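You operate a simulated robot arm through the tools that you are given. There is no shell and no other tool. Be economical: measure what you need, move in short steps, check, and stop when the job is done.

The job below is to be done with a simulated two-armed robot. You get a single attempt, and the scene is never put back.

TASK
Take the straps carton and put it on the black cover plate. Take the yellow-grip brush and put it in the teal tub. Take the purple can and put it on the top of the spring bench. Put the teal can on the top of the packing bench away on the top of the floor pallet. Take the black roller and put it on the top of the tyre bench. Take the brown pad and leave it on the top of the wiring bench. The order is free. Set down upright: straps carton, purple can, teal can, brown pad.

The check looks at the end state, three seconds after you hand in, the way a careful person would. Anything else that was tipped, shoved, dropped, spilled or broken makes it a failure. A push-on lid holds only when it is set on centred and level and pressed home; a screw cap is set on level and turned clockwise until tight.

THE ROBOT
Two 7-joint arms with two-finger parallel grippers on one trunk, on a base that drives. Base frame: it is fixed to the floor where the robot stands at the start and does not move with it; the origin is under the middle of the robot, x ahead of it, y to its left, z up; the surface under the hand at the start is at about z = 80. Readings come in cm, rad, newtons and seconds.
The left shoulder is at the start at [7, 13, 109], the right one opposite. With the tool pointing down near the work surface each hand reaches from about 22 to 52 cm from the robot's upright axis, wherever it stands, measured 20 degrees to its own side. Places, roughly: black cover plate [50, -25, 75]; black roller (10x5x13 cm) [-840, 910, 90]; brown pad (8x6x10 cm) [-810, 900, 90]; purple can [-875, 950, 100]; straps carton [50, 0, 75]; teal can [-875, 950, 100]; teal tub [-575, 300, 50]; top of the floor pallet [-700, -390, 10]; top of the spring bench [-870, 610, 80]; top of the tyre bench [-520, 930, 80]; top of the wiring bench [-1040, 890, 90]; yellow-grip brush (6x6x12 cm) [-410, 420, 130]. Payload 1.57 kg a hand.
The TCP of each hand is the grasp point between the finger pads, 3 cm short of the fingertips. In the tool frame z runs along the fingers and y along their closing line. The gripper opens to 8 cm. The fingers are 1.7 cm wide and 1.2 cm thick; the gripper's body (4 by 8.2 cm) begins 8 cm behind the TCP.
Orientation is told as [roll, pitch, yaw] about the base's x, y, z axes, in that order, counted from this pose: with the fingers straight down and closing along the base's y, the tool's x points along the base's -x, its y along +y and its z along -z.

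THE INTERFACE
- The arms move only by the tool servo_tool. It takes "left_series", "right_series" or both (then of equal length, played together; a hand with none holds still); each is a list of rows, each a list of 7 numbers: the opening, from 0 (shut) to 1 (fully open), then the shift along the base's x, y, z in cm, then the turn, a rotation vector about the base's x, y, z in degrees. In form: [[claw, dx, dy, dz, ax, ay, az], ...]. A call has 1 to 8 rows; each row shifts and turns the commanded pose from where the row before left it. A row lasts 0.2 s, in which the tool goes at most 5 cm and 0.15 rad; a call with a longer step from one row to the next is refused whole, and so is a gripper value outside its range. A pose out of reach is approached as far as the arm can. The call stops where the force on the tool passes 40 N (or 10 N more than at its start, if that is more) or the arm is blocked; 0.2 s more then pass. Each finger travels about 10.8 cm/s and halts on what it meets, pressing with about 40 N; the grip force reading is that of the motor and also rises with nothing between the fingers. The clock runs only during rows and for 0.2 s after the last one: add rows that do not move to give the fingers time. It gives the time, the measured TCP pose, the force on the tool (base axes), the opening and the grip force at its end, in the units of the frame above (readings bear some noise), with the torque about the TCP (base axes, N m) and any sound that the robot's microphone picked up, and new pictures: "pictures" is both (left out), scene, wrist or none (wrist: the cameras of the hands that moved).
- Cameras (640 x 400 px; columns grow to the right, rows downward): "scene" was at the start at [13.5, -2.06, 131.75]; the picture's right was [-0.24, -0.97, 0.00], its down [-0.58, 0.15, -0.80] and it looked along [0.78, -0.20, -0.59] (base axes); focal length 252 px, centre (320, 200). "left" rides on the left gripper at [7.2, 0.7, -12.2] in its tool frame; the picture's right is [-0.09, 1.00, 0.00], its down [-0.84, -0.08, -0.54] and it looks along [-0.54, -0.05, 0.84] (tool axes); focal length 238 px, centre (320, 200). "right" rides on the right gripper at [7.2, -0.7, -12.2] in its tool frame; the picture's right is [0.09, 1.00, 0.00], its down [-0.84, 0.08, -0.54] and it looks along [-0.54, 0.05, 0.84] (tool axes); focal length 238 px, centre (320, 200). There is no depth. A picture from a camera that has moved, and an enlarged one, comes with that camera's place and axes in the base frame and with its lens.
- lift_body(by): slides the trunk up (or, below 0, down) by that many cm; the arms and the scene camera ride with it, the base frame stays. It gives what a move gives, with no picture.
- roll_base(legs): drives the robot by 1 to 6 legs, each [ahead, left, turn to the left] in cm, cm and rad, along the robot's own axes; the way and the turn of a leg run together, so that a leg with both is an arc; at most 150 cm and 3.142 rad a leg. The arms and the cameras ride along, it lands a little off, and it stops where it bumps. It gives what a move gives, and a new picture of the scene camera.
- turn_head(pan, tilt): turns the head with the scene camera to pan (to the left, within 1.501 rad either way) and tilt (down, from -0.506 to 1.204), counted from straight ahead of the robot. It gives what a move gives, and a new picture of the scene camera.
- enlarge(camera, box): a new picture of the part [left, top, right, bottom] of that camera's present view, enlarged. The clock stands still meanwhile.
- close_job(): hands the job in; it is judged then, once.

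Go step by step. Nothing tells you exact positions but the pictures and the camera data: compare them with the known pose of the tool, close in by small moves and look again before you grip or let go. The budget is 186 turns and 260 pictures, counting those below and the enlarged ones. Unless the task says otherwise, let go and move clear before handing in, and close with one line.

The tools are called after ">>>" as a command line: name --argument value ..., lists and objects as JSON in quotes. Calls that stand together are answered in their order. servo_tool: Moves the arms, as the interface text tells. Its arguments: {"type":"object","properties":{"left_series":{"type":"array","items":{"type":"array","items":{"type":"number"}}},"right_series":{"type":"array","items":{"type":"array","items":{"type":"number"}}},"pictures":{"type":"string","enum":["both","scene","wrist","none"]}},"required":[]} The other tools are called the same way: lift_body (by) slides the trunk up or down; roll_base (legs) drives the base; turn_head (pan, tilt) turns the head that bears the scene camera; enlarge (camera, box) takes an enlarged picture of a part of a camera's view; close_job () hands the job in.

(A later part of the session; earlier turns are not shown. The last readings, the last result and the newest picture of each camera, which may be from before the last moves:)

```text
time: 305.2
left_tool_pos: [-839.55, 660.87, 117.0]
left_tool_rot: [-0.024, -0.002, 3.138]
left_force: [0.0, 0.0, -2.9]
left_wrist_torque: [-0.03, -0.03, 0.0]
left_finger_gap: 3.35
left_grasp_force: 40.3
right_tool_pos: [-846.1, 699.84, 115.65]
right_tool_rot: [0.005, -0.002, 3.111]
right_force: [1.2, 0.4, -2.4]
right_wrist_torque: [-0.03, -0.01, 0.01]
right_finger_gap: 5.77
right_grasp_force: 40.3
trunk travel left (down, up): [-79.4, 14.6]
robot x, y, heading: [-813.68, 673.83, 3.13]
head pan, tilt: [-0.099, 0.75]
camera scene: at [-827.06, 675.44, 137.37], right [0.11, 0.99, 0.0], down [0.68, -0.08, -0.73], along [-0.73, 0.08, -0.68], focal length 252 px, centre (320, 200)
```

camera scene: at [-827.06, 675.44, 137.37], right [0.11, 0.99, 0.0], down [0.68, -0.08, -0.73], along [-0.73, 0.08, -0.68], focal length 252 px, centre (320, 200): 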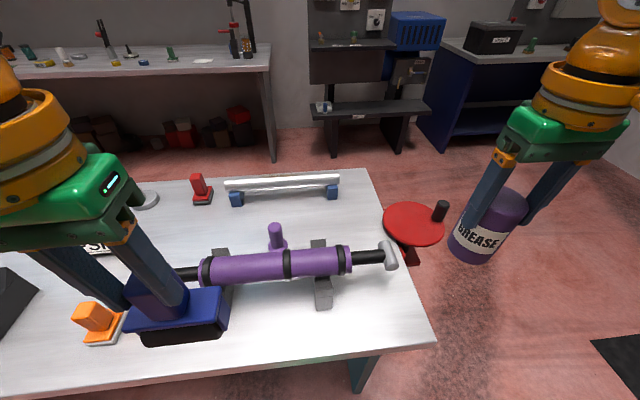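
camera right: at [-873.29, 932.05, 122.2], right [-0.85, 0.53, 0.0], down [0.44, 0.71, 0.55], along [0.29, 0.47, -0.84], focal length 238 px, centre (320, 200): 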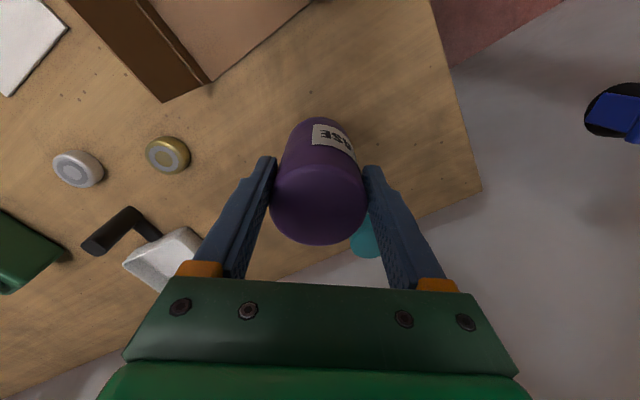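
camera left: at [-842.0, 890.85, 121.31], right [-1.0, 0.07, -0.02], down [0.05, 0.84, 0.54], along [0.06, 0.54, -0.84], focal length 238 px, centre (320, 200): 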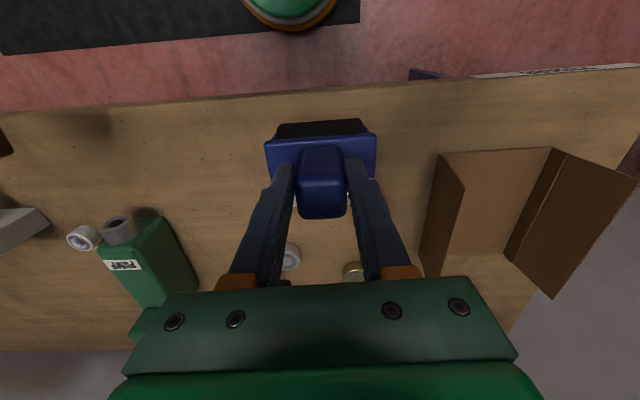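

The bench's NE corner is at (-842, 701). The free spot is around (-849.5, 690), clear of the damper and its T-end. Moving the can there and lowering partway.

>>> servo_tool --right_series '[[0.4, -1.2, -3.3, 0, 0, 0, 0], [0.4, -1.2, -3.3, 0, 0, 0, 0], [0.4, -1, -3.2, 0, 0, 0, 0], [0.4, 0, 0, -4, 0, 0, 0], [0.4, 0, 0, -4, 0, 0, 0], [0.4, 0, 0, -4, 0, 0, 0], [0.4, 0, 0, -4, 0, 0, 0], [0.4, 0, 0, 0, 0, 0, 0]]' --pictures "both"

```text
time: 307.0
left_tool_pos: [-839.39, 660.86, 117.12]
left_tool_rot: [-0.025, 0.001, 3.139]
left_force: [0.6, -0.5, -3.5]
left_wrist_torque: [-0.01, -0.05, -0.02]
left_finger_gap: 3.35
left_grasp_force: 39.9
right_tool_pos: [-849.28, 690.47, 99.49]
right_tool_rot: [0.005, -0.003, 3.11]
right_force: [0.2, 0.4, -3.4]
right_wrist_torque: [0.02, -0.02, -0.02]
right_finger_gap: 5.74
right_grasp_force: 40.0
right hand out of reach, approached as far as the arm can: row 3
trunk travel left (down, up): [-79.4, 14.6]
robot x, y, heading: [-813.91, 674.41, 3.127]
head pan, tilt: [-0.099, 0.75]
camera scene: at [-827.02, 675.43, 137.37], right [0.11, 0.99, 0.0], down [0.68, -0.08, -0.73], along [-0.73, 0.08, -0.68], focal length 252 px, centre (320, 200)
camera right: at [-842.03, 691.09, 111.75], right [0.06, -1.0, 0.0], down [-0.84, -0.05, 0.54], along [-0.54, -0.04, -0.84], focal length 238 px, centre (320, 200)
```

scene: 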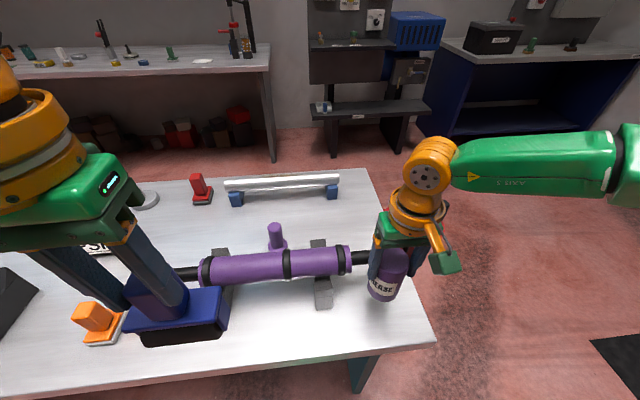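
right: 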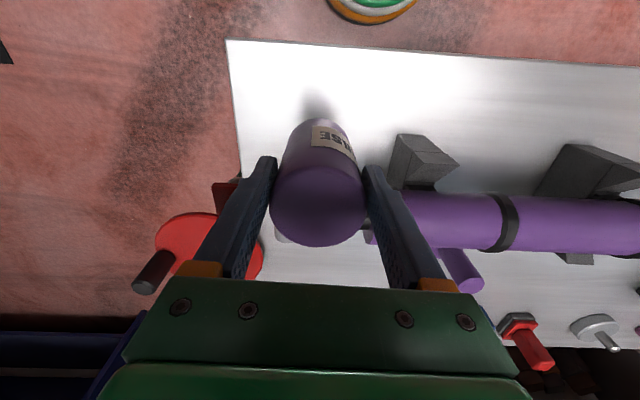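

>>> servo_tool --right_series '[[0.4, 0, 0, -3, 0, 0, 0], [0.4, 0, 0, -3, 0, 0, 0], [0.4, 0, 0, -2, 0, 0, 0], [0.4, 0, 0, -1, 0, 0, 0], [0.4, 0, 0, -0.6, 0, 0, 0], [0.4, 0, 0, 0, 0, 0, 0]]' --pictures "both"

```text
time: 308.4
left_tool_pos: [-838.79, 660.56, 117.29]
left_tool_rot: [-0.026, -0.006, 3.141]
left_force: [0.5, 0.3, -3.8]
left_wrist_torque: [-0.02, -0.05, 0.01]
left_finger_gap: 3.36
left_grasp_force: 39.5
right_tool_pos: [-848.65, 690.23, 90.24]
right_tool_rot: [0.004, -0.01, 3.111]
right_force: [0.6, 2.4, 37.8]
right_wrist_torque: [0.33, 0.29, -0.08]
right_finger_gap: 5.78
right_grasp_force: 39.9
trunk travel left (down, up): [-79.4, 14.6]
robot x, y, heading: [-813.65, 674.0, 3.126]
head pan, tilt: [-0.099, 0.75]
camera scene: at [-826.14, 675.14, 137.48], right [0.11, 0.99, 0.0], down [0.67, -0.07, -0.74], along [-0.73, 0.08, -0.68], focal length 252 px, centre (320, 200)
camera right: at [-841.26, 690.75, 102.43], right [0.06, -1.0, 0.0], down [-0.83, -0.05, 0.55], along [-0.55, -0.04, -0.83], focal length 238 px, centre (320, 200)
```

scene: 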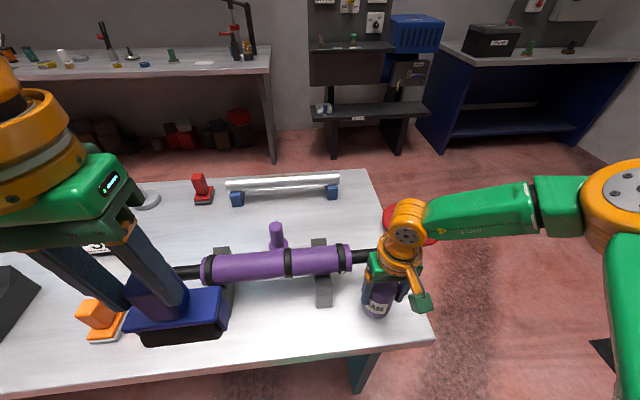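
right: 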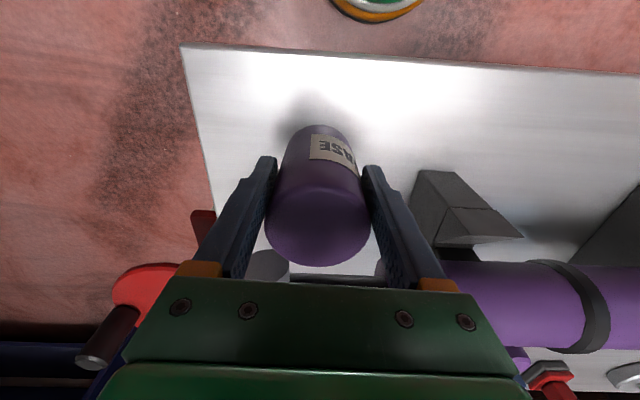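

The can has landed. Easing slightly and releasing.

>>> servo_tool --right_series '[[0.4, 0, 0, 0.4, 0, 0, 0], [0.4, 0, 0, 0, 0, 0, 0]]' --pictures "none"

```text
time: 309.0
left_tool_pos: [-839.32, 660.67, 117.05]
left_tool_rot: [-0.025, -0.003, 3.138]
left_force: [-0.4, -0.2, -3.8]
left_wrist_torque: [0.0, -0.05, 0.01]
left_finger_gap: 3.36
left_grasp_force: 39.7
right_tool_pos: [-849.16, 690.32, 90.21]
right_tool_rot: [0.005, -0.003, 3.11]
right_force: [1.3, -1.1, 2.2]
right_wrist_torque: [-0.02, 0.04, 0.02]
right_finger_gap: 5.79
right_grasp_force: 40.2
trunk travel left (down, up): [-79.4, 14.6]
robot x, y, heading: [-813.84, 673.92, 3.134]
head pan, tilt: [-0.099, 0.75]
```

>>> servo_tool --right_series '[[0.75, 0, 0, 0, 0, 0, 0], [0.9, 0, 0, 0, 0, 0, 0], [0.9, 0, 0, 0, 0, 0, 0], [0.9, 0, 0, 3, 0, 0, 0], [0.9, 0, 0, 4, 0, 0, 0], [0.9, 0, 0, 4, 0, 0, 0], [0.9, 0, 0, 4, 0, 0, 0], [0.9, 2, 2, 4, 0, 0, 0]]' --pictures "both"

```text
time: 310.8
left_tool_pos: [-839.27, 660.83, 117.19]
left_tool_rot: [-0.023, -0.001, 3.14]
left_force: [-0.6, 0.0, -4.3]
left_wrist_torque: [-0.05, -0.03, -0.05]
left_finger_gap: 3.34
left_grasp_force: 39.8
right_tool_pos: [-846.88, 692.53, 109.36]
right_tool_rot: [0.006, -0.004, 3.11]
right_force: [0.8, 0.3, 0.4]
right_wrist_torque: [0.02, 0.04, 0.01]
right_finger_gap: 7.2
right_grasp_force: 0.0
trunk travel left (down, up): [-79.4, 14.6]
robot x, y, heading: [-813.48, 674.68, 3.13]
head pan, tilt: [-0.099, 0.75]
camera scene: at [-826.77, 675.51, 137.4], right [0.11, 0.99, 0.0], down [0.68, -0.08, -0.73], along [-0.73, 0.08, -0.68], focal length 252 px, centre (320, 200)
camera right: at [-839.74, 693.23, 121.54], right [0.06, -1.0, 0.0], down [-0.84, -0.05, 0.55], along [-0.55, -0.04, -0.84], focal length 238 px, centre (320, 200)
```

scene: 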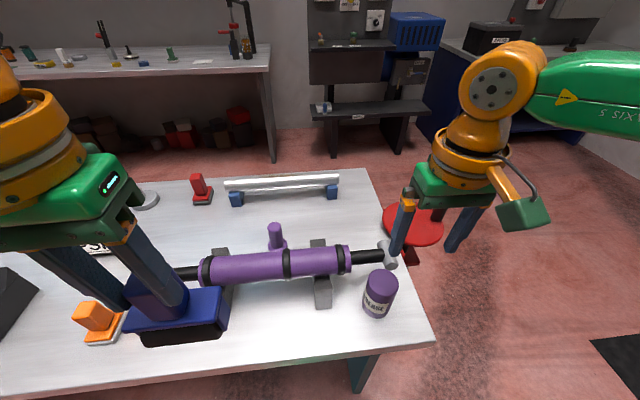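
right: 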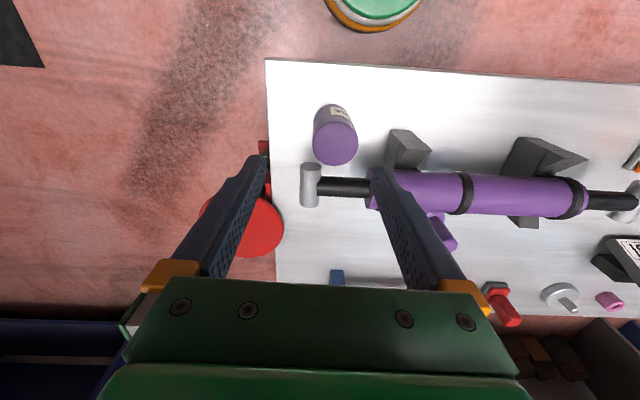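

The purple can is placed. Going back for the teal can the same way.

>>> servo_tool --right_series '[[0.9, 1, 2, 3, 0, 0, 0], [0.9, 1, 2, 4, 0, 0, 0], [0.9, 0, 0, 0, 0, 0, 0]]' --pictures "none"

>>> roll_base --legs '[[0, -150, 0], [0, -20, 0], [123, 0, 0], [0, -40, 0], [0, 0, -2.19]]'

>>> turn_head --pan -0.2 --tilt 0.5

```text
time: 311.6
left_tool_pos: [-839.47, 660.7, 117.09]
left_tool_rot: [-0.025, -0.001, 3.14]
left_force: [-0.6, 1.1, -3.8]
left_wrist_torque: [-0.02, -0.08, -0.01]
left_finger_gap: 3.36
left_grasp_force: 39.7
right_tool_pos: [-845.3, 696.39, 116.4]
right_tool_rot: [0.004, -0.003, 3.112]
right_force: [-1.0, 0.0, 0.5]
right_wrist_torque: [0.04, -0.02, 0.03]
right_finger_gap: 7.19
right_grasp_force: 0.1
trunk travel left (down, up): [-79.4, 14.6]
robot x, y, heading: [-814.09, 674.48, 3.13]
head pan, tilt: [-0.099, 0.75]
```

```text
time: 333.3
left_tool_pos: [-931.35, 914.3, 117.08]
left_tool_rot: [-0.024, 0.001, 0.959]
left_force: [0.0, -0.2, -3.7]
left_wrist_torque: [-0.03, 0.03, -0.02]
left_finger_gap: 3.36
left_grasp_force: 39.9
right_tool_pos: [-898.71, 898.6, 116.36]
right_tool_rot: [0.003, -0.003, 0.928]
right_force: [-0.5, 0.9, 0.7]
right_wrist_torque: [0.01, 0.0, 0.03]
right_finger_gap: 7.18
right_grasp_force: 0.1
trunk travel left (down, up): [-79.4, 14.6]
robot x, y, heading: [-934.99, 885.33, 0.948]
head pan, tilt: [-0.099, 0.75]
camera scene: at [-926.53, 895.86, 137.37], right [0.75, -0.66, 0.0], down [-0.45, -0.51, -0.73], along [0.48, 0.55, -0.68], focal length 252 px, centre (320, 200)
```

scene: 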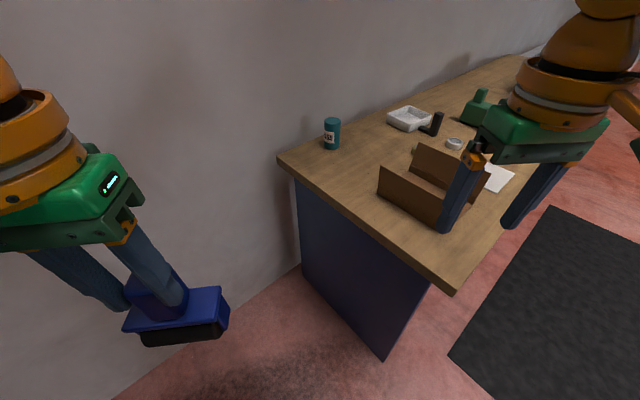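

```text
time: 334.1
left_tool_pos: [-931.2, 914.2, 117.09]
left_tool_rot: [-0.024, 0.001, 0.961]
left_force: [0.3, -0.3, -4.6]
left_wrist_torque: [-0.05, 0.07, -0.02]
left_finger_gap: 3.37
left_grasp_force: 40.4
right_tool_pos: [-898.62, 898.51, 116.47]
right_tool_rot: [0.004, -0.003, 0.929]
right_force: [0.7, -0.4, 0.7]
right_wrist_torque: [0.01, 0.03, 0.04]
right_finger_gap: 7.2
right_grasp_force: 0.0
trunk travel left (down, up): [-79.4, 14.6]
robot x, y, heading: [-935.14, 885.43, 0.949]
head pan, tilt: [-0.201, 0.499]
camera scene: at [-925.32, 895.82, 139.56], right [0.68, -0.73, 0.0], down [-0.35, -0.33, -0.88], along [0.64, 0.6, -0.48], focal length 252 px, centre (320, 200)
```

scene: 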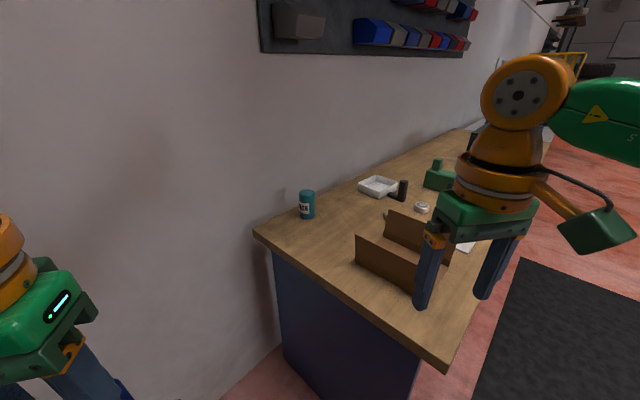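

The wall is at y≈970, so I'll keep the left elbow away from it with a steeper heading (1.15) and stop at about (-904.5, 921).

>>> roll_base --legs '[[46, -4, 0], [0, 0, 0.2]]'

>>> servo_tool --right_series '[[1, 1, 3, -3, 0, 0, 0], [1, 1, 3, -3, 0, 0, 0], [1, 1, 3, -3, 0, 0, 0], [1, 0, 0, 0, 0, 0, 0]]' --pictures "both"

```text
time: 337.6
left_tool_pos: [-906.93, 949.08, 117.05]
left_tool_rot: [-0.021, -0.001, 1.155]
left_force: [-0.3, -0.3, -3.6]
left_wrist_torque: [-0.04, 0.02, 0.0]
left_finger_gap: 3.34
left_grasp_force: 40.7
right_tool_pos: [-872.06, 939.99, 116.39]
right_tool_rot: [0.004, -0.003, 1.128]
right_force: [0.0, 0.3, 0.1]
right_wrist_torque: [0.01, 0.02, -0.03]
right_finger_gap: 7.19
right_grasp_force: 0.0
trunk travel left (down, up): [-79.4, 14.6]
robot x, y, heading: [-904.83, 919.58, 1.147]
head pan, tilt: [-0.201, 0.499]
camera scene: at [-897.52, 932.07, 139.57], right [0.81, -0.59, 0.0], down [-0.28, -0.39, -0.88], along [0.51, 0.71, -0.48], focal length 252 px, centre (320, 200)
```

scene: 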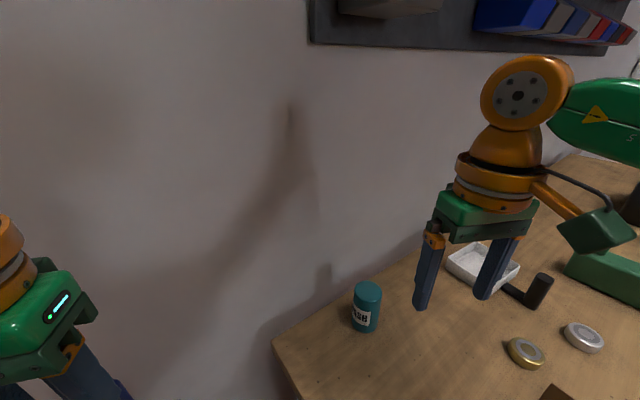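

```text
time: 338.6
left_tool_pos: [-907.2, 948.99, 117.09]
left_tool_rot: [-0.023, 0.0, 1.155]
left_force: [0.5, -0.2, -3.9]
left_wrist_torque: [-0.02, 0.06, 0.0]
left_finger_gap: 3.35
left_grasp_force: 40.0
right_tool_pos: [-869.28, 948.84, 107.42]
right_tool_rot: [0.005, -0.002, 1.127]
right_force: [-1.0, 0.4, 0.1]
right_wrist_torque: [0.03, 0.02, 0.01]
right_finger_gap: 7.99
right_grasp_force: 0.1
trunk travel left (down, up): [-79.4, 14.6]
robot x, y, heading: [-905.09, 920.02, 1.14]
head pan, tilt: [-0.201, 0.499]
camera scene: at [-897.65, 932.06, 139.57], right [0.81, -0.59, 0.0], down [-0.28, -0.39, -0.88], along [0.51, 0.71, -0.48], focal length 252 px, centre (320, 200)
camera right: at [-871.74, 942.13, 119.76], right [-0.94, 0.34, 0.0], down [0.29, 0.79, 0.55], along [0.18, 0.51, -0.84], focal length 238 px, centre (320, 200)
```

scene: 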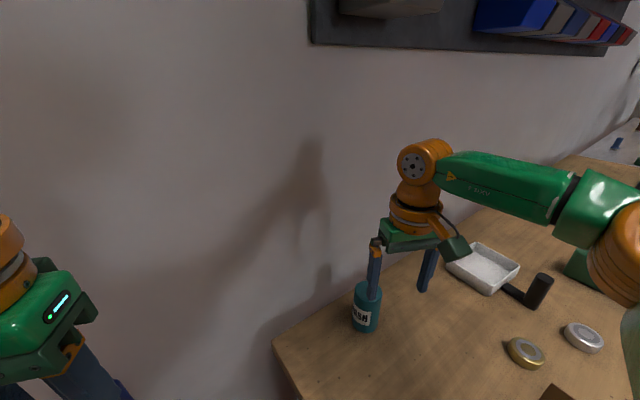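
right: 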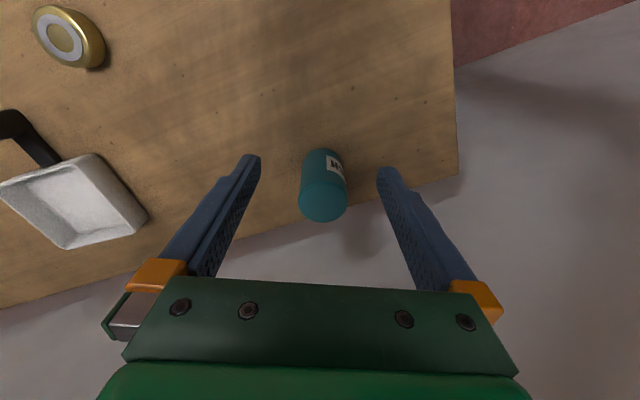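

Teal can at (-867.6, 955). Moving over it.

>>> servo_tool --right_series '[[1, 0.6, 2, -1, 0, 0, 0], [1, 0.5, 2, -1, 0, 0, 0], [1, 0.5, 2, -1, 0, 0, 0], [1, 0, 0, 0, 0, 0, 0]]' --pictures "wrist"

```text
time: 339.6
left_tool_pos: [-907.2, 949.12, 117.04]
left_tool_rot: [-0.026, -0.001, 1.155]
left_force: [0.2, -0.1, -4.4]
left_wrist_torque: [-0.01, 0.03, 0.04]
left_finger_gap: 3.35
left_grasp_force: 39.5
right_tool_pos: [-867.76, 951.58, 103.9]
right_tool_rot: [0.005, -0.005, 1.126]
right_force: [0.3, -0.9, 0.8]
right_wrist_torque: [0.01, -0.01, 0.01]
right_finger_gap: 8.01
right_grasp_force: 0.1
right hand out of reach, approached as far as the arm can: row 2, 3
trunk travel left (down, up): [-79.4, 14.6]
robot x, y, heading: [-905.05, 919.83, 1.149]
head pan, tilt: [-0.201, 0.499]
camera right: at [-870.17, 944.78, 116.14], right [-0.94, 0.34, 0.0], down [0.29, 0.79, 0.55], along [0.19, 0.51, -0.84], focal length 238 px, centre (320, 200)
```

right: 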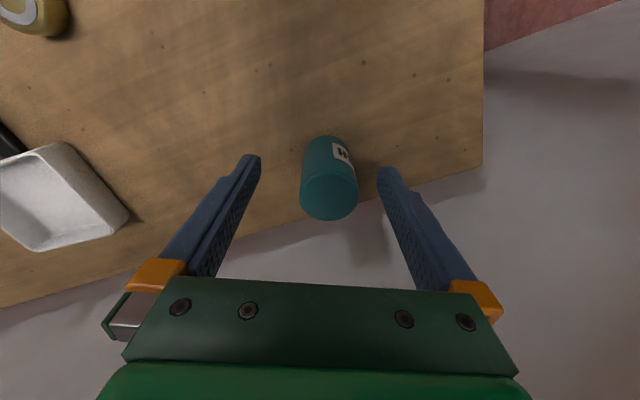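

>>> roll_base --legs '[[3.2, 1.4, 0]]'

>>> servo_tool --right_series '[[1, 0, 0, -1, 0, 0, 0], [1, 0, 0, 0, 0, 0, 0]]' --pictures "wrist"

```text
time: 340.5
left_tool_pos: [-907.15, 951.86, 117.24]
left_tool_rot: [-0.021, -0.006, 1.155]
left_force: [0.7, -0.7, -4.2]
left_wrist_torque: [-0.01, 0.05, 0.0]
left_finger_gap: 3.33
left_grasp_force: 39.3
right_tool_pos: [-867.69, 954.44, 104.2]
right_tool_rot: [0.007, -0.011, 1.128]
right_force: [0.4, 0.0, -0.4]
right_wrist_torque: [0.03, -0.01, -0.01]
right_finger_gap: 7.97
right_grasp_force: 0.1
trunk travel left (down, up): [-79.4, 14.6]
robot x, y, heading: [-904.95, 923.18, 1.147]
head pan, tilt: [-0.201, 0.499]
camera scene: at [-897.62, 934.78, 139.65], right [0.81, -0.59, 0.0], down [-0.28, -0.38, -0.88], along [0.51, 0.71, -0.47], focal length 252 px, centre (320, 200)
```

scene: 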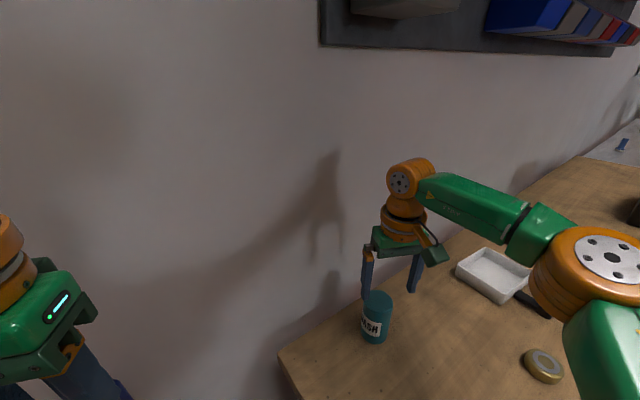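

```text
time: 341.1
left_tool_pos: [-907.07, 952.26, 117.18]
left_tool_rot: [-0.025, -0.002, 1.156]
left_force: [-0.1, -0.4, -4.2]
left_wrist_torque: [-0.03, 0.04, 0.0]
left_finger_gap: 3.35
left_grasp_force: 40.3
right_tool_pos: [-867.76, 954.8, 103.05]
right_tool_rot: [0.007, -0.008, 1.129]
right_force: [0.1, -0.4, 0.6]
right_wrist_torque: [-0.02, 0.03, 0.02]
right_finger_gap: 8.0
right_grasp_force: 0.0
trunk travel left (down, up): [-79.4, 14.6]
robot x, y, heading: [-905.02, 923.17, 1.144]
head pan, tilt: [-0.201, 0.499]
camera right: at [-870.21, 948.03, 115.24], right [-0.94, 0.34, 0.0], down [0.29, 0.78, 0.55], along [0.19, 0.52, -0.84], focal length 238 px, centre (320, 200)
```

right: 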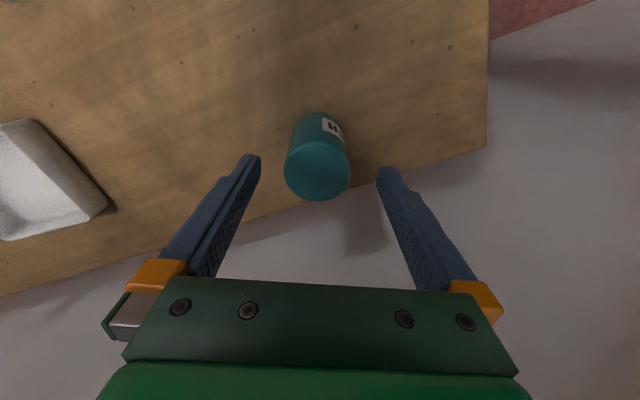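

>>> servo_tool --right_series '[[1, 0.3, 0.7, -1.5, 0, 0, 0], [1, 0, 0, -2.5, 0, 0, 0], [1, 0, 0.2, -2.5, 0, 0, 0], [1, 0, 0, -1, 0, 0, 0], [1, 0, 0, 0, 0, 0, 0]]' --pictures "both"

```text
time: 342.3
left_tool_pos: [-907.07, 952.48, 117.08]
left_tool_rot: [-0.025, 0.0, 1.156]
left_force: [-0.5, 0.2, -4.4]
left_wrist_torque: [-0.04, 0.01, 0.01]
left_finger_gap: 3.34
left_grasp_force: 39.9
right_tool_pos: [-867.59, 954.38, 95.72]
right_tool_rot: [0.003, -0.009, 1.125]
right_force: [-0.3, -0.1, -0.7]
right_wrist_torque: [-0.01, -0.01, -0.04]
right_finger_gap: 8.0
right_grasp_force: 0.1
right hand out of reach, approached as far as the arm can: row 1, 3
trunk travel left (down, up): [-79.4, 14.6]
robot x, y, heading: [-904.75, 923.31, 1.146]
head pan, tilt: [-0.201, 0.499]
camera scene: at [-897.61, 935.55, 139.57], right [0.81, -0.59, 0.0], down [-0.28, -0.39, -0.88], along [0.51, 0.71, -0.48], focal length 252 px, centre (320, 200)
camera right: at [-870.11, 947.52, 107.81], right [-0.94, 0.34, 0.0], down [0.29, 0.78, 0.55], along [0.19, 0.52, -0.84], focal length 238 px, centre (320, 200)
```

scene: 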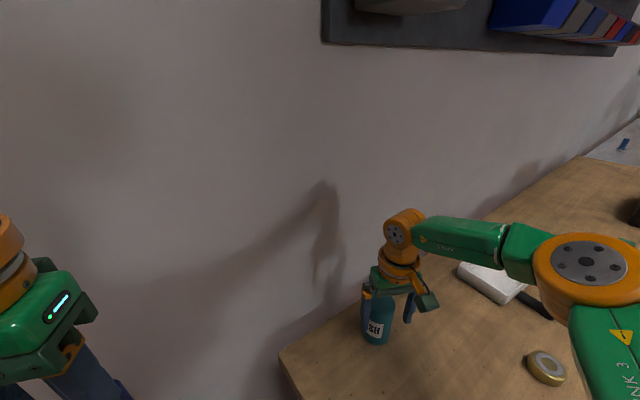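
right: 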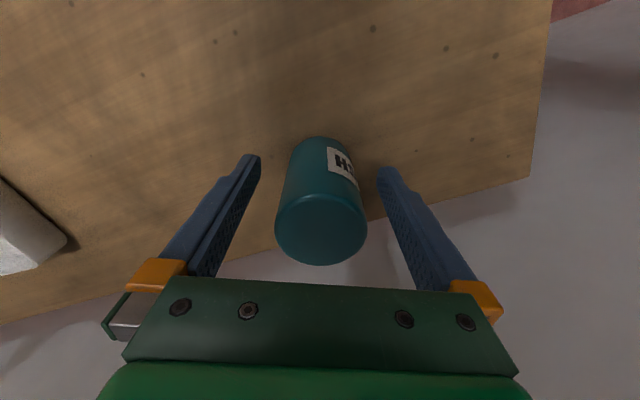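

The can sits about 1.3 cm deeper than the pad centre. I'll creep the base forward a little.

>>> roll_base --legs '[[1.4, 0, 0]]'

>>> servo_tool --right_series '[[1, 0, 0, 0, 0, 0, 0]]' --pictures "wrist"

```text
time: 343.0
left_tool_pos: [-906.63, 953.39, 117.26]
left_tool_rot: [-0.025, -0.003, 1.156]
left_force: [0.3, -0.1, -3.1]
left_wrist_torque: [-0.04, 0.02, 0.01]
left_finger_gap: 3.35
left_grasp_force: 40.4
right_tool_pos: [-867.22, 955.31, 95.69]
right_tool_rot: [0.005, -0.009, 1.127]
right_force: [0.0, -0.2, -1.2]
right_wrist_torque: [0.03, 0.02, -0.01]
right_finger_gap: 8.02
right_grasp_force: 0.0
trunk travel left (down, up): [-79.4, 14.6]
robot x, y, heading: [-904.55, 924.9, 1.145]
head pan, tilt: [-0.201, 0.499]
camera scene: at [-897.17, 936.51, 139.61], right [0.81, -0.59, 0.0], down [-0.28, -0.39, -0.88], along [0.52, 0.71, -0.48], focal length 252 px, centre (320, 200)
```

scene: 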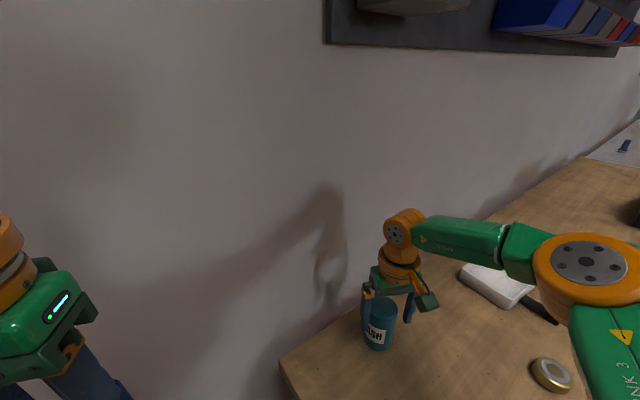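

```text
time: 343.4
left_tool_pos: [-906.41, 953.93, 117.08]
left_tool_rot: [-0.024, 0.001, 1.154]
left_force: [0.3, 0.2, -4.9]
left_wrist_torque: [-0.05, 0.07, 0.0]
left_finger_gap: 3.34
left_grasp_force: 39.9
right_tool_pos: [-867.07, 955.68, 95.63]
right_tool_rot: [0.005, -0.005, 1.125]
right_force: [0.6, 0.1, 0.2]
right_wrist_torque: [-0.02, 0.03, 0.02]
right_finger_gap: 7.99
right_grasp_force: 0.0
trunk travel left (down, up): [-79.4, 14.6]
robot x, y, heading: [-904.36, 924.75, 1.144]
head pan, tilt: [-0.201, 0.499]
camera right: at [-869.45, 948.94, 107.78], right [-0.94, 0.34, 0.01], down [0.29, 0.78, 0.55], along [0.18, 0.52, -0.84], focal length 238 px, centre (320, 200)
```

right: 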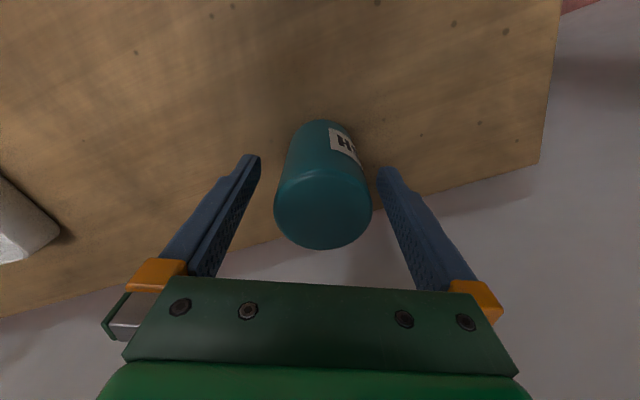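

>>> servo_tool --right_series '[[0.8, 0, 0, 0, 0, 0, 0], [0.6, 0, 0, 0, 0, 0, 0], [0.5, 0, 0, 0, 0, 0, 0], [0.4, 0, 0, 0, 0, 0, 0], [0.4, 0, -0.5, 2, 0, 0, 0], [0.4, 0, -1, 4, 0, 0, 0], [0.4, 0, -3, 3.5, 0, 0, 0], [0.4, 0, -3, 3.5, 0, 0, 0]]' --pictures "both"

```text
time: 345.2
left_tool_pos: [-906.52, 953.55, 117.12]
left_tool_rot: [-0.023, -0.002, 1.156]
left_force: [0.3, -0.2, -3.7]
left_wrist_torque: [0.02, 0.04, 0.03]
left_finger_gap: 3.35
left_grasp_force: 40.0
right_tool_pos: [-867.0, 947.78, 108.61]
right_tool_rot: [0.007, -0.007, 1.126]
right_force: [-0.3, 0.2, -2.0]
right_wrist_torque: [-0.02, 0.01, -0.02]
right_finger_gap: 5.69
right_grasp_force: 40.1
trunk travel left (down, up): [-79.4, 14.6]
robot x, y, heading: [-904.26, 924.98, 1.146]
head pan, tilt: [-0.201, 0.499]
camera scene: at [-896.98, 936.65, 139.58], right [0.81, -0.59, 0.0], down [-0.28, -0.39, -0.88], along [0.51, 0.71, -0.48], focal length 252 px, centre (320, 200)
camera right: at [-869.49, 940.92, 120.85], right [-0.94, 0.34, 0.01], down [0.29, 0.78, 0.55], along [0.18, 0.52, -0.84], focal length 238 px, centre (320, 200)
```

scene: 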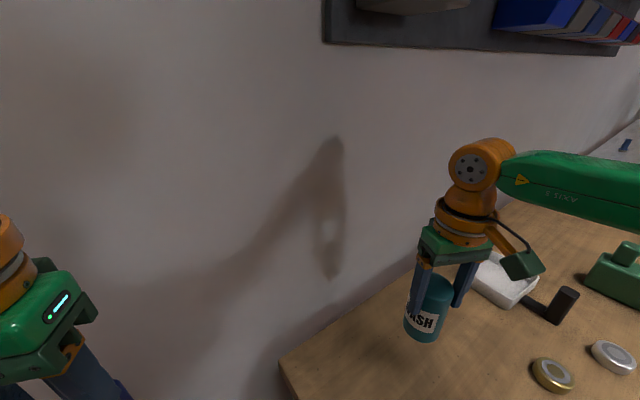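
right: 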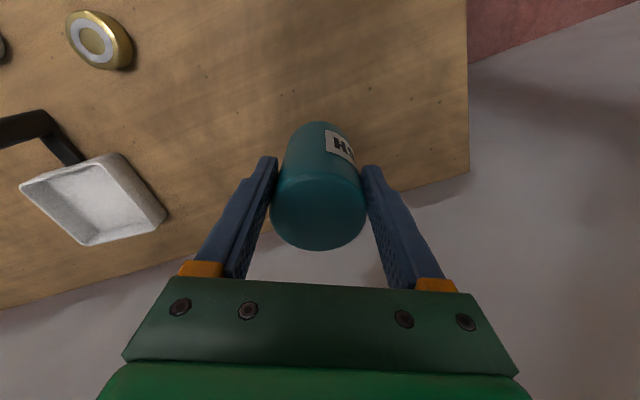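

The teal can is held. I'll retract and head to the tyre bench along y≈825 between the wall benches and the central bench.

>>> servo_tool --right_series '[[0.4, 0, -3, 3, 0, 0, 0], [0.4, 0, -3, 3, 0, 0, 0], [0.4, 0, -2, 1.5, 0, 0, 0], [0.4, 0, 0, 0, 0, 0, 0]]' --pictures "none"

>>> roll_base --legs '[[-50, 0, 0], [0, 0, -1.146], [0, -55, 0], [120, 0, 0]]'

>>> turn_head --pan 0 --tilt 0.3

```text
time: 346.2
left_tool_pos: [-906.54, 953.9, 117.1]
left_tool_rot: [-0.024, 0.0, 1.156]
left_force: [0.7, 0.0, -3.5]
left_wrist_torque: [-0.05, -0.01, -0.04]
left_finger_gap: 3.33
left_grasp_force: 40.2
right_tool_pos: [-867.05, 940.22, 115.9]
right_tool_rot: [0.006, -0.005, 1.125]
right_force: [0.1, 0.0, -3.2]
right_wrist_torque: [-0.05, 0.01, 0.05]
right_finger_gap: 5.65
right_grasp_force: 40.5
trunk travel left (down, up): [-79.4, 14.6]
robot x, y, heading: [-904.55, 924.78, 1.143]
head pan, tilt: [-0.201, 0.499]
```

```text
time: 360.6
left_tool_pos: [-776.47, 841.92, 117.04]
left_tool_rot: [-0.025, -0.001, 0.032]
left_force: [-0.5, -0.1, -3.0]
left_wrist_torque: [0.0, 0.09, 0.04]
left_finger_gap: 3.37
left_grasp_force: 40.1
right_tool_pos: [-771.78, 800.26, 116.02]
right_tool_rot: [0.004, -0.007, 0.002]
right_force: [0.1, -0.3, -3.4]
right_wrist_torque: [-0.02, 0.06, -0.01]
right_finger_gap: 5.62
right_grasp_force: 40.2
trunk travel left (down, up): [-79.4, 14.6]
robot x, y, heading: [-801.51, 827.69, 0.024]
head pan, tilt: [-0.201, 0.499]
camera scene: at [-787.71, 826.08, 139.57], right [-0.18, -0.98, 0.0], down [-0.47, 0.09, -0.88], along [0.86, -0.16, -0.48], focal length 252 px, centre (320, 200)
```

scene: 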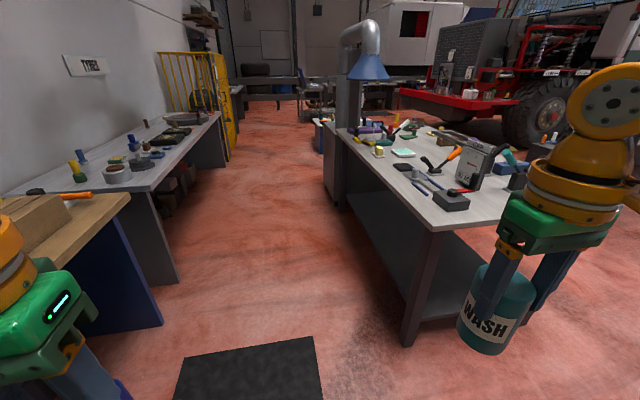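

```text
time: 361.3
left_tool_pos: [-776.45, 841.88, 117.04]
left_tool_rot: [-0.026, 0.002, 0.031]
left_force: [-0.7, -0.1, -3.9]
left_wrist_torque: [0.03, 0.06, 0.02]
left_finger_gap: 3.36
left_grasp_force: 39.9
right_tool_pos: [-771.61, 800.27, 115.92]
right_tool_rot: [0.007, -0.009, 0.004]
right_force: [-0.4, 0.3, -2.3]
right_wrist_torque: [-0.03, 0.03, 0.02]
right_finger_gap: 5.64
right_grasp_force: 39.9
trunk travel left (down, up): [-79.4, 14.6]
robot x, y, heading: [-801.48, 827.77, 0.021]
head pan, tilt: [0.0, 0.3]
camera scene: at [-787.25, 827.9, 141.4], right [0.02, -1.0, 0.0], down [-0.3, -0.01, -0.95], along [0.95, 0.02, -0.3], focal length 252 px, centre (320, 200)
```

scene: 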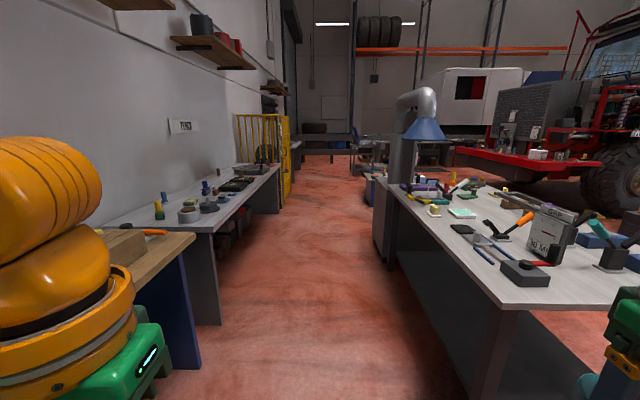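

The corridor is clear (y≈766–895). Driving along it to the tyre bench.

>>> roll_base --legs '[[120, 10, -0.02], [90, 0, 0]]'

>>> turn_head --pan 0.9 --tilt 0.45

```text
time: 371.9
left_tool_pos: [-562.75, 849.09, 117.07]
left_tool_rot: [-0.024, 0.001, -0.02]
left_force: [-0.1, 0.0, -3.9]
left_wrist_torque: [0.05, 0.04, 0.03]
left_finger_gap: 3.33
left_grasp_force: 40.5
right_tool_pos: [-560.2, 807.54, 116.02]
right_tool_rot: [0.003, -0.009, -0.049]
right_force: [0.0, -0.3, -1.5]
right_wrist_torque: [0.0, 0.04, -0.03]
right_finger_gap: 5.56
right_grasp_force: 40.4
trunk travel left (down, up): [-79.4, 14.6]
robot x, y, heading: [-588.87, 836.25, -0.027]
head pan, tilt: [0.0, 0.3]
camera scene: at [-574.34, 835.85, 141.42], right [-0.03, -1.0, 0.0], down [-0.3, 0.01, -0.96], along [0.95, -0.03, -0.3], focal length 252 px, centre (320, 200)
```

scene: 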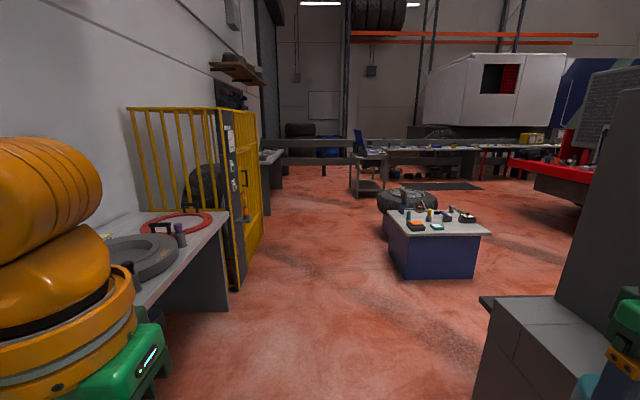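

```text
time: 373.1
left_tool_pos: [-562.58, 849.31, 117.16]
left_tool_rot: [-0.025, 0.0, -0.023]
left_force: [-0.2, 0.0, -4.1]
left_wrist_torque: [-0.01, 0.04, 0.0]
left_finger_gap: 3.34
left_grasp_force: 40.1
right_tool_pos: [-560.2, 807.59, 115.92]
right_tool_rot: [0.004, -0.008, -0.049]
right_force: [0.1, 0.5, -2.4]
right_wrist_torque: [-0.03, 0.05, 0.01]
right_finger_gap: 5.57
right_grasp_force: 40.4
trunk travel left (down, up): [-79.4, 14.6]
robot x, y, heading: [-588.56, 836.18, -0.03]
head pan, tilt: [0.901, 0.45]
camera scene: at [-577.64, 843.15, 140.02], right [0.76, -0.65, 0.0], down [-0.28, -0.33, -0.9], along [0.58, 0.69, -0.44], focal length 252 px, centre (320, 200)
```

scene: 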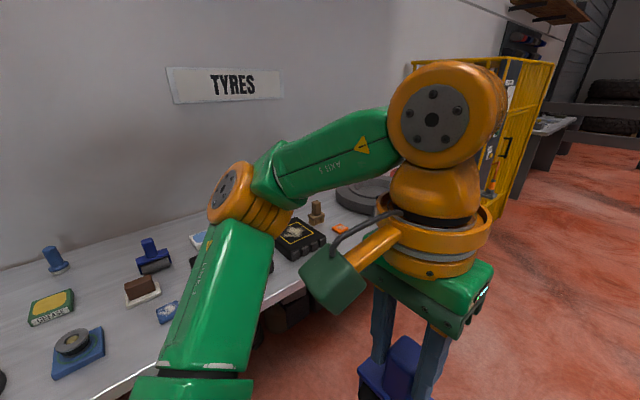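

>>> enlarge --camera "right" --box '[160, 60, 480, 300]'

>>> turn_head --pan 1.45 --tilt 0.55

```text
1.67 times, centred on (320, 180) of right
camera zoom: at [-567.42, 807.24, 128.16], right [-0.04, 1.0, 0.01], down [0.84, 0.03, 0.55], along [0.55, 0.03, -0.84], focal length 397 px, centre (320, 233)
```

zoom: 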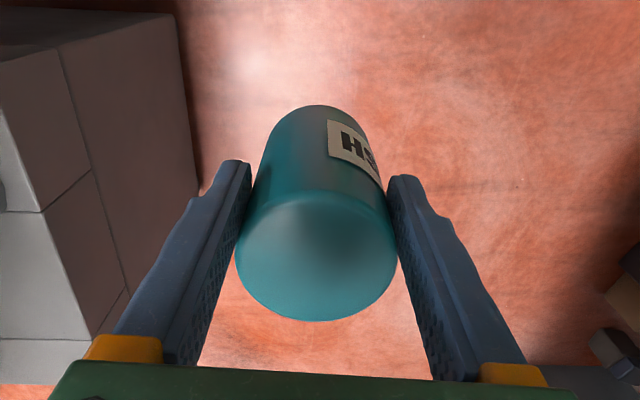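

```text
time: 374.0
left_tool_pos: [-562.72, 849.2, 117.1]
left_tool_rot: [-0.024, 0.0, -0.021]
left_force: [-0.7, 0.7, -3.5]
left_wrist_torque: [0.03, 0.03, 0.0]
left_finger_gap: 3.34
left_grasp_force: 40.1
right_tool_pos: [-560.03, 807.5, 116.04]
right_tool_rot: [0.004, -0.007, -0.049]
right_force: [-0.3, -0.5, -3.1]
right_wrist_torque: [0.0, 0.06, 0.0]
right_finger_gap: 5.58
right_grasp_force: 39.6
trunk travel left (down, up): [-79.4, 14.6]
robot x, y, heading: [-588.38, 836.38, -0.027]
head pan, tilt: [1.45, 0.55]
camera scene: at [-582.2, 845.0, 139.12], right [0.99, -0.15, 0.0], down [-0.08, -0.52, -0.85], along [0.13, 0.84, -0.52], focal length 252 px, centre (320, 200)
```

scene: 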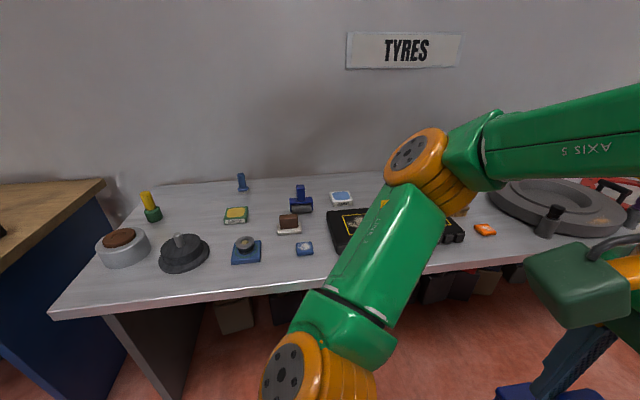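

The teal can is slowly creeping in the grip (pads slightly off the diameter), so I'll set it down on this bench and regrip it. Turning to face the bench first.

>>> roll_base --legs '[[0, 0, 1.59], [0, -35, 0]]'

>>> turn_head --pan -0.1 --tilt 0.6

```text
time: 380.2
left_tool_pos: [-568.12, 862.14, 117.12]
left_tool_rot: [-0.027, 0.001, 1.597]
left_force: [0.0, -0.3, -3.6]
left_wrist_torque: [-0.05, 0.04, 0.01]
left_finger_gap: 3.35
left_grasp_force: 40.5
right_tool_pos: [-526.45, 866.76, 116.04]
right_tool_rot: [0.005, -0.007, 1.57]
right_force: [-0.4, 0.2, -3.3]
right_wrist_torque: [-0.04, 0.01, -0.02]
right_finger_gap: 5.56
right_grasp_force: 39.2
trunk travel left (down, up): [-79.4, 14.6]
robot x, y, heading: [-553.54, 836.31, 1.584]
head pan, tilt: [1.45, 0.55]
camera scene: at [-562.85, 842.89, 139.1], right [0.1, 0.99, 0.0], down [0.52, -0.06, -0.85], along [-0.85, 0.09, -0.52], focal length 252 px, centre (320, 200)
```

scene: 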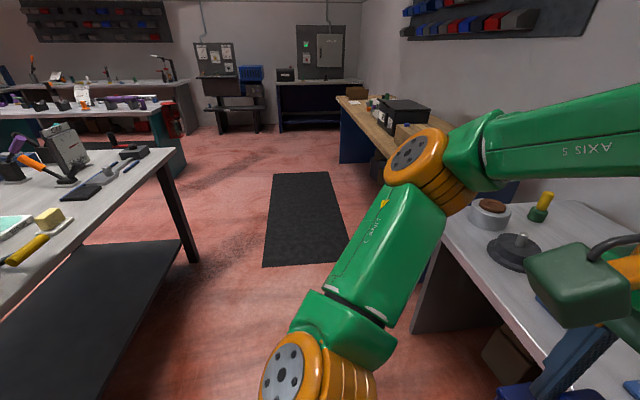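

```text
time: 381.9
left_tool_pos: [-567.86, 862.14, 117.16]
left_tool_rot: [-0.025, 0.001, 1.597]
left_force: [-0.8, 0.4, -4.3]
left_wrist_torque: [-0.07, -0.01, 0.02]
left_finger_gap: 3.35
left_grasp_force: 40.1
right_tool_pos: [-526.28, 866.65, 115.88]
right_tool_rot: [0.008, -0.007, 1.57]
right_force: [0.2, -0.4, -2.5]
right_wrist_torque: [-0.06, 0.01, 0.02]
right_finger_gap: 5.54
right_grasp_force: 39.8
trunk travel left (down, up): [-79.4, 14.6]
robot x, y, heading: [-553.82, 836.67, 1.585]
head pan, tilt: [-0.099, 0.6]
camera scene: at [-552.92, 850.77, 138.65], right [1.0, -0.08, 0.0], down [-0.05, -0.56, -0.82], along [0.07, 0.82, -0.57], focal length 252 px, centre (320, 200)
```

scene: 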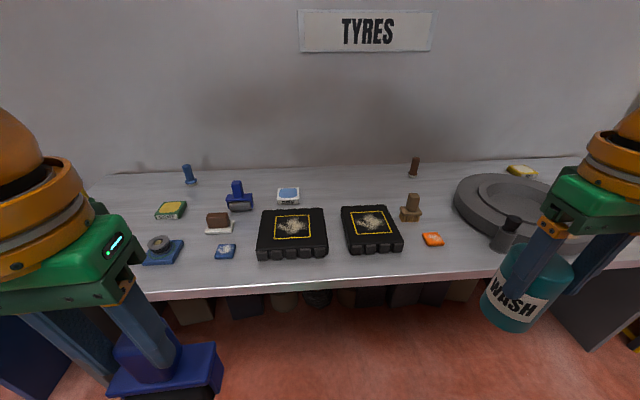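

The bench is crowded; a free pocket lies front-right, between the orange tag and the tyre's knob, near (-507, 896). I'll use it first to regrip the can.

>>> roll_base --legs '[[24, -12, 0]]'

>>> servo_tool --right_series '[[0.4, 2, 0, 0, 0, 0, 0], [0.4, 2, 0, -2, 0, 0, 0], [0.4, 2, 0, -2, 0, 0, 0], [0.4, 0, 0, 0, 0, 0, 0]]' --pictures "both"

```text
time: 383.8
left_tool_pos: [-556.4, 886.19, 117.13]
left_tool_rot: [-0.026, -0.002, 1.603]
left_force: [0.2, -0.6, -3.9]
left_wrist_torque: [-0.04, 0.02, -0.03]
left_finger_gap: 3.33
left_grasp_force: 39.6
right_tool_pos: [-514.82, 890.85, 116.03]
right_tool_rot: [0.004, -0.009, 1.574]
right_force: [-0.3, -0.8, -2.3]
right_wrist_torque: [-0.02, -0.01, -0.03]
right_finger_gap: 5.55
right_grasp_force: 39.9
trunk travel left (down, up): [-79.4, 14.6]
robot x, y, heading: [-541.66, 861.24, 1.59]
head pan, tilt: [-0.099, 0.6]
camera scene: at [-541.35, 874.89, 138.69], right [1.0, -0.08, 0.0], down [-0.04, -0.56, -0.83], along [0.06, 0.82, -0.56], focal length 252 px, centre (320, 200)
```

scene: 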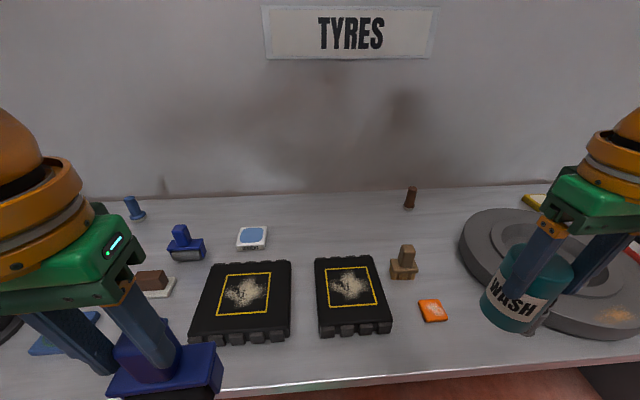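

```text
time: 384.8
left_tool_pos: [-556.25, 886.35, 117.13]
left_tool_rot: [-0.025, 0.0, 1.604]
left_force: [0.2, 0.0, -3.2]
left_wrist_torque: [-0.04, -0.02, 0.03]
left_finger_gap: 3.34
left_grasp_force: 40.4
right_tool_pos: [-508.6, 891.4, 112.0]
right_tool_rot: [0.005, -0.006, 1.575]
right_force: [-0.7, 0.3, -2.7]
right_wrist_torque: [-0.06, 0.0, 0.0]
right_finger_gap: 5.52
right_grasp_force: 40.0
trunk travel left (down, up): [-79.4, 14.6]
robot x, y, heading: [-541.97, 861.11, 1.592]
head pan, tilt: [-0.099, 0.6]
camera scene: at [-541.25, 875.16, 138.65], right [1.0, -0.08, 0.0], down [-0.04, -0.56, -0.82], along [0.06, 0.82, -0.57], focal length 252 px, centre (320, 200)
camera right: at [-507.88, 884.14, 124.19], right [-1.0, -0.1, 0.01], down [-0.08, 0.83, 0.55], along [-0.06, 0.55, -0.84], focal length 238 px, centre (320, 200)
```

scene: 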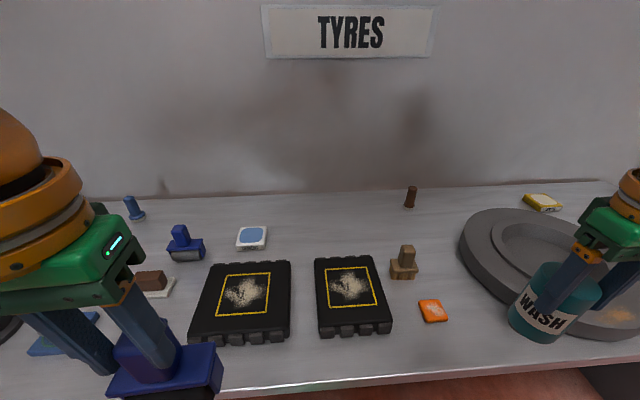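
right: 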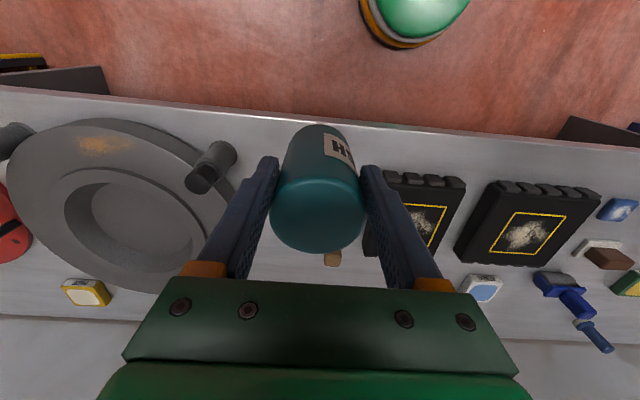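

>>> servo_tool --right_series '[[0.4, 0.6, 3.5, 0, 0, 0, 0], [0.4, 0.5, 3.5, -1, 0, 0, 0], [0.4, 0, 0, -4, 0, 0, 0], [0.4, 0, 0, -4, 0, 0, 0], [0.4, 0, 0, -3, 0, 0, 0], [0.4, 0, 0, 0, 0, 0, 0]]' --pictures "both"

```text
time: 386.2
left_tool_pos: [-556.17, 886.49, 117.04]
left_tool_rot: [-0.025, 0.001, 1.605]
left_force: [0.5, 0.3, -3.8]
left_wrist_torque: [-0.06, 0.01, 0.0]
left_finger_gap: 3.35
left_grasp_force: 40.6
right_tool_pos: [-507.71, 898.23, 100.08]
right_tool_rot: [0.007, -0.006, 1.575]
right_force: [0.2, 0.4, -2.0]
right_wrist_torque: [-0.06, -0.01, -0.01]
right_finger_gap: 5.49
right_grasp_force: 40.7
trunk travel left (down, up): [-79.4, 14.6]
robot x, y, heading: [-541.9, 860.81, 1.594]
head pan, tilt: [-0.099, 0.6]
camera scene: at [-541.2, 875.14, 138.66], right [1.0, -0.08, 0.0], down [-0.04, -0.56, -0.82], along [0.06, 0.82, -0.57], focal length 252 px, centre (320, 200)
camera right: at [-506.83, 891.07, 112.24], right [-1.0, -0.1, 0.01], down [-0.08, 0.83, 0.55], along [-0.06, 0.55, -0.84], focal length 238 px, centre (320, 200)
```

scene: 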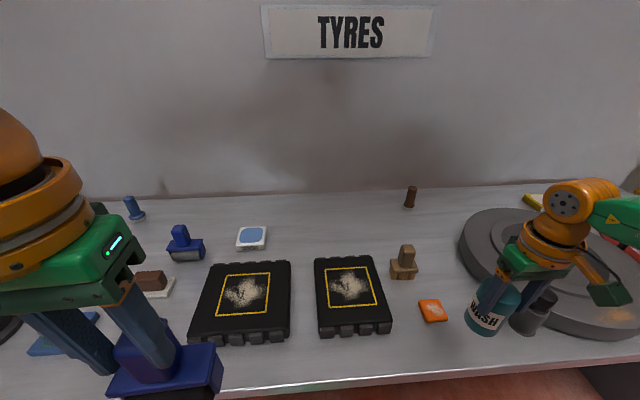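
right: 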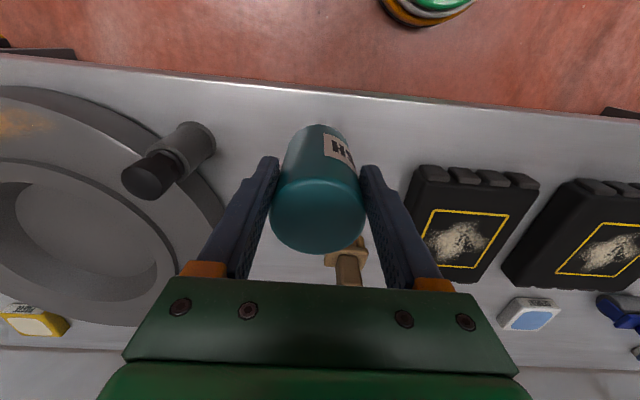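

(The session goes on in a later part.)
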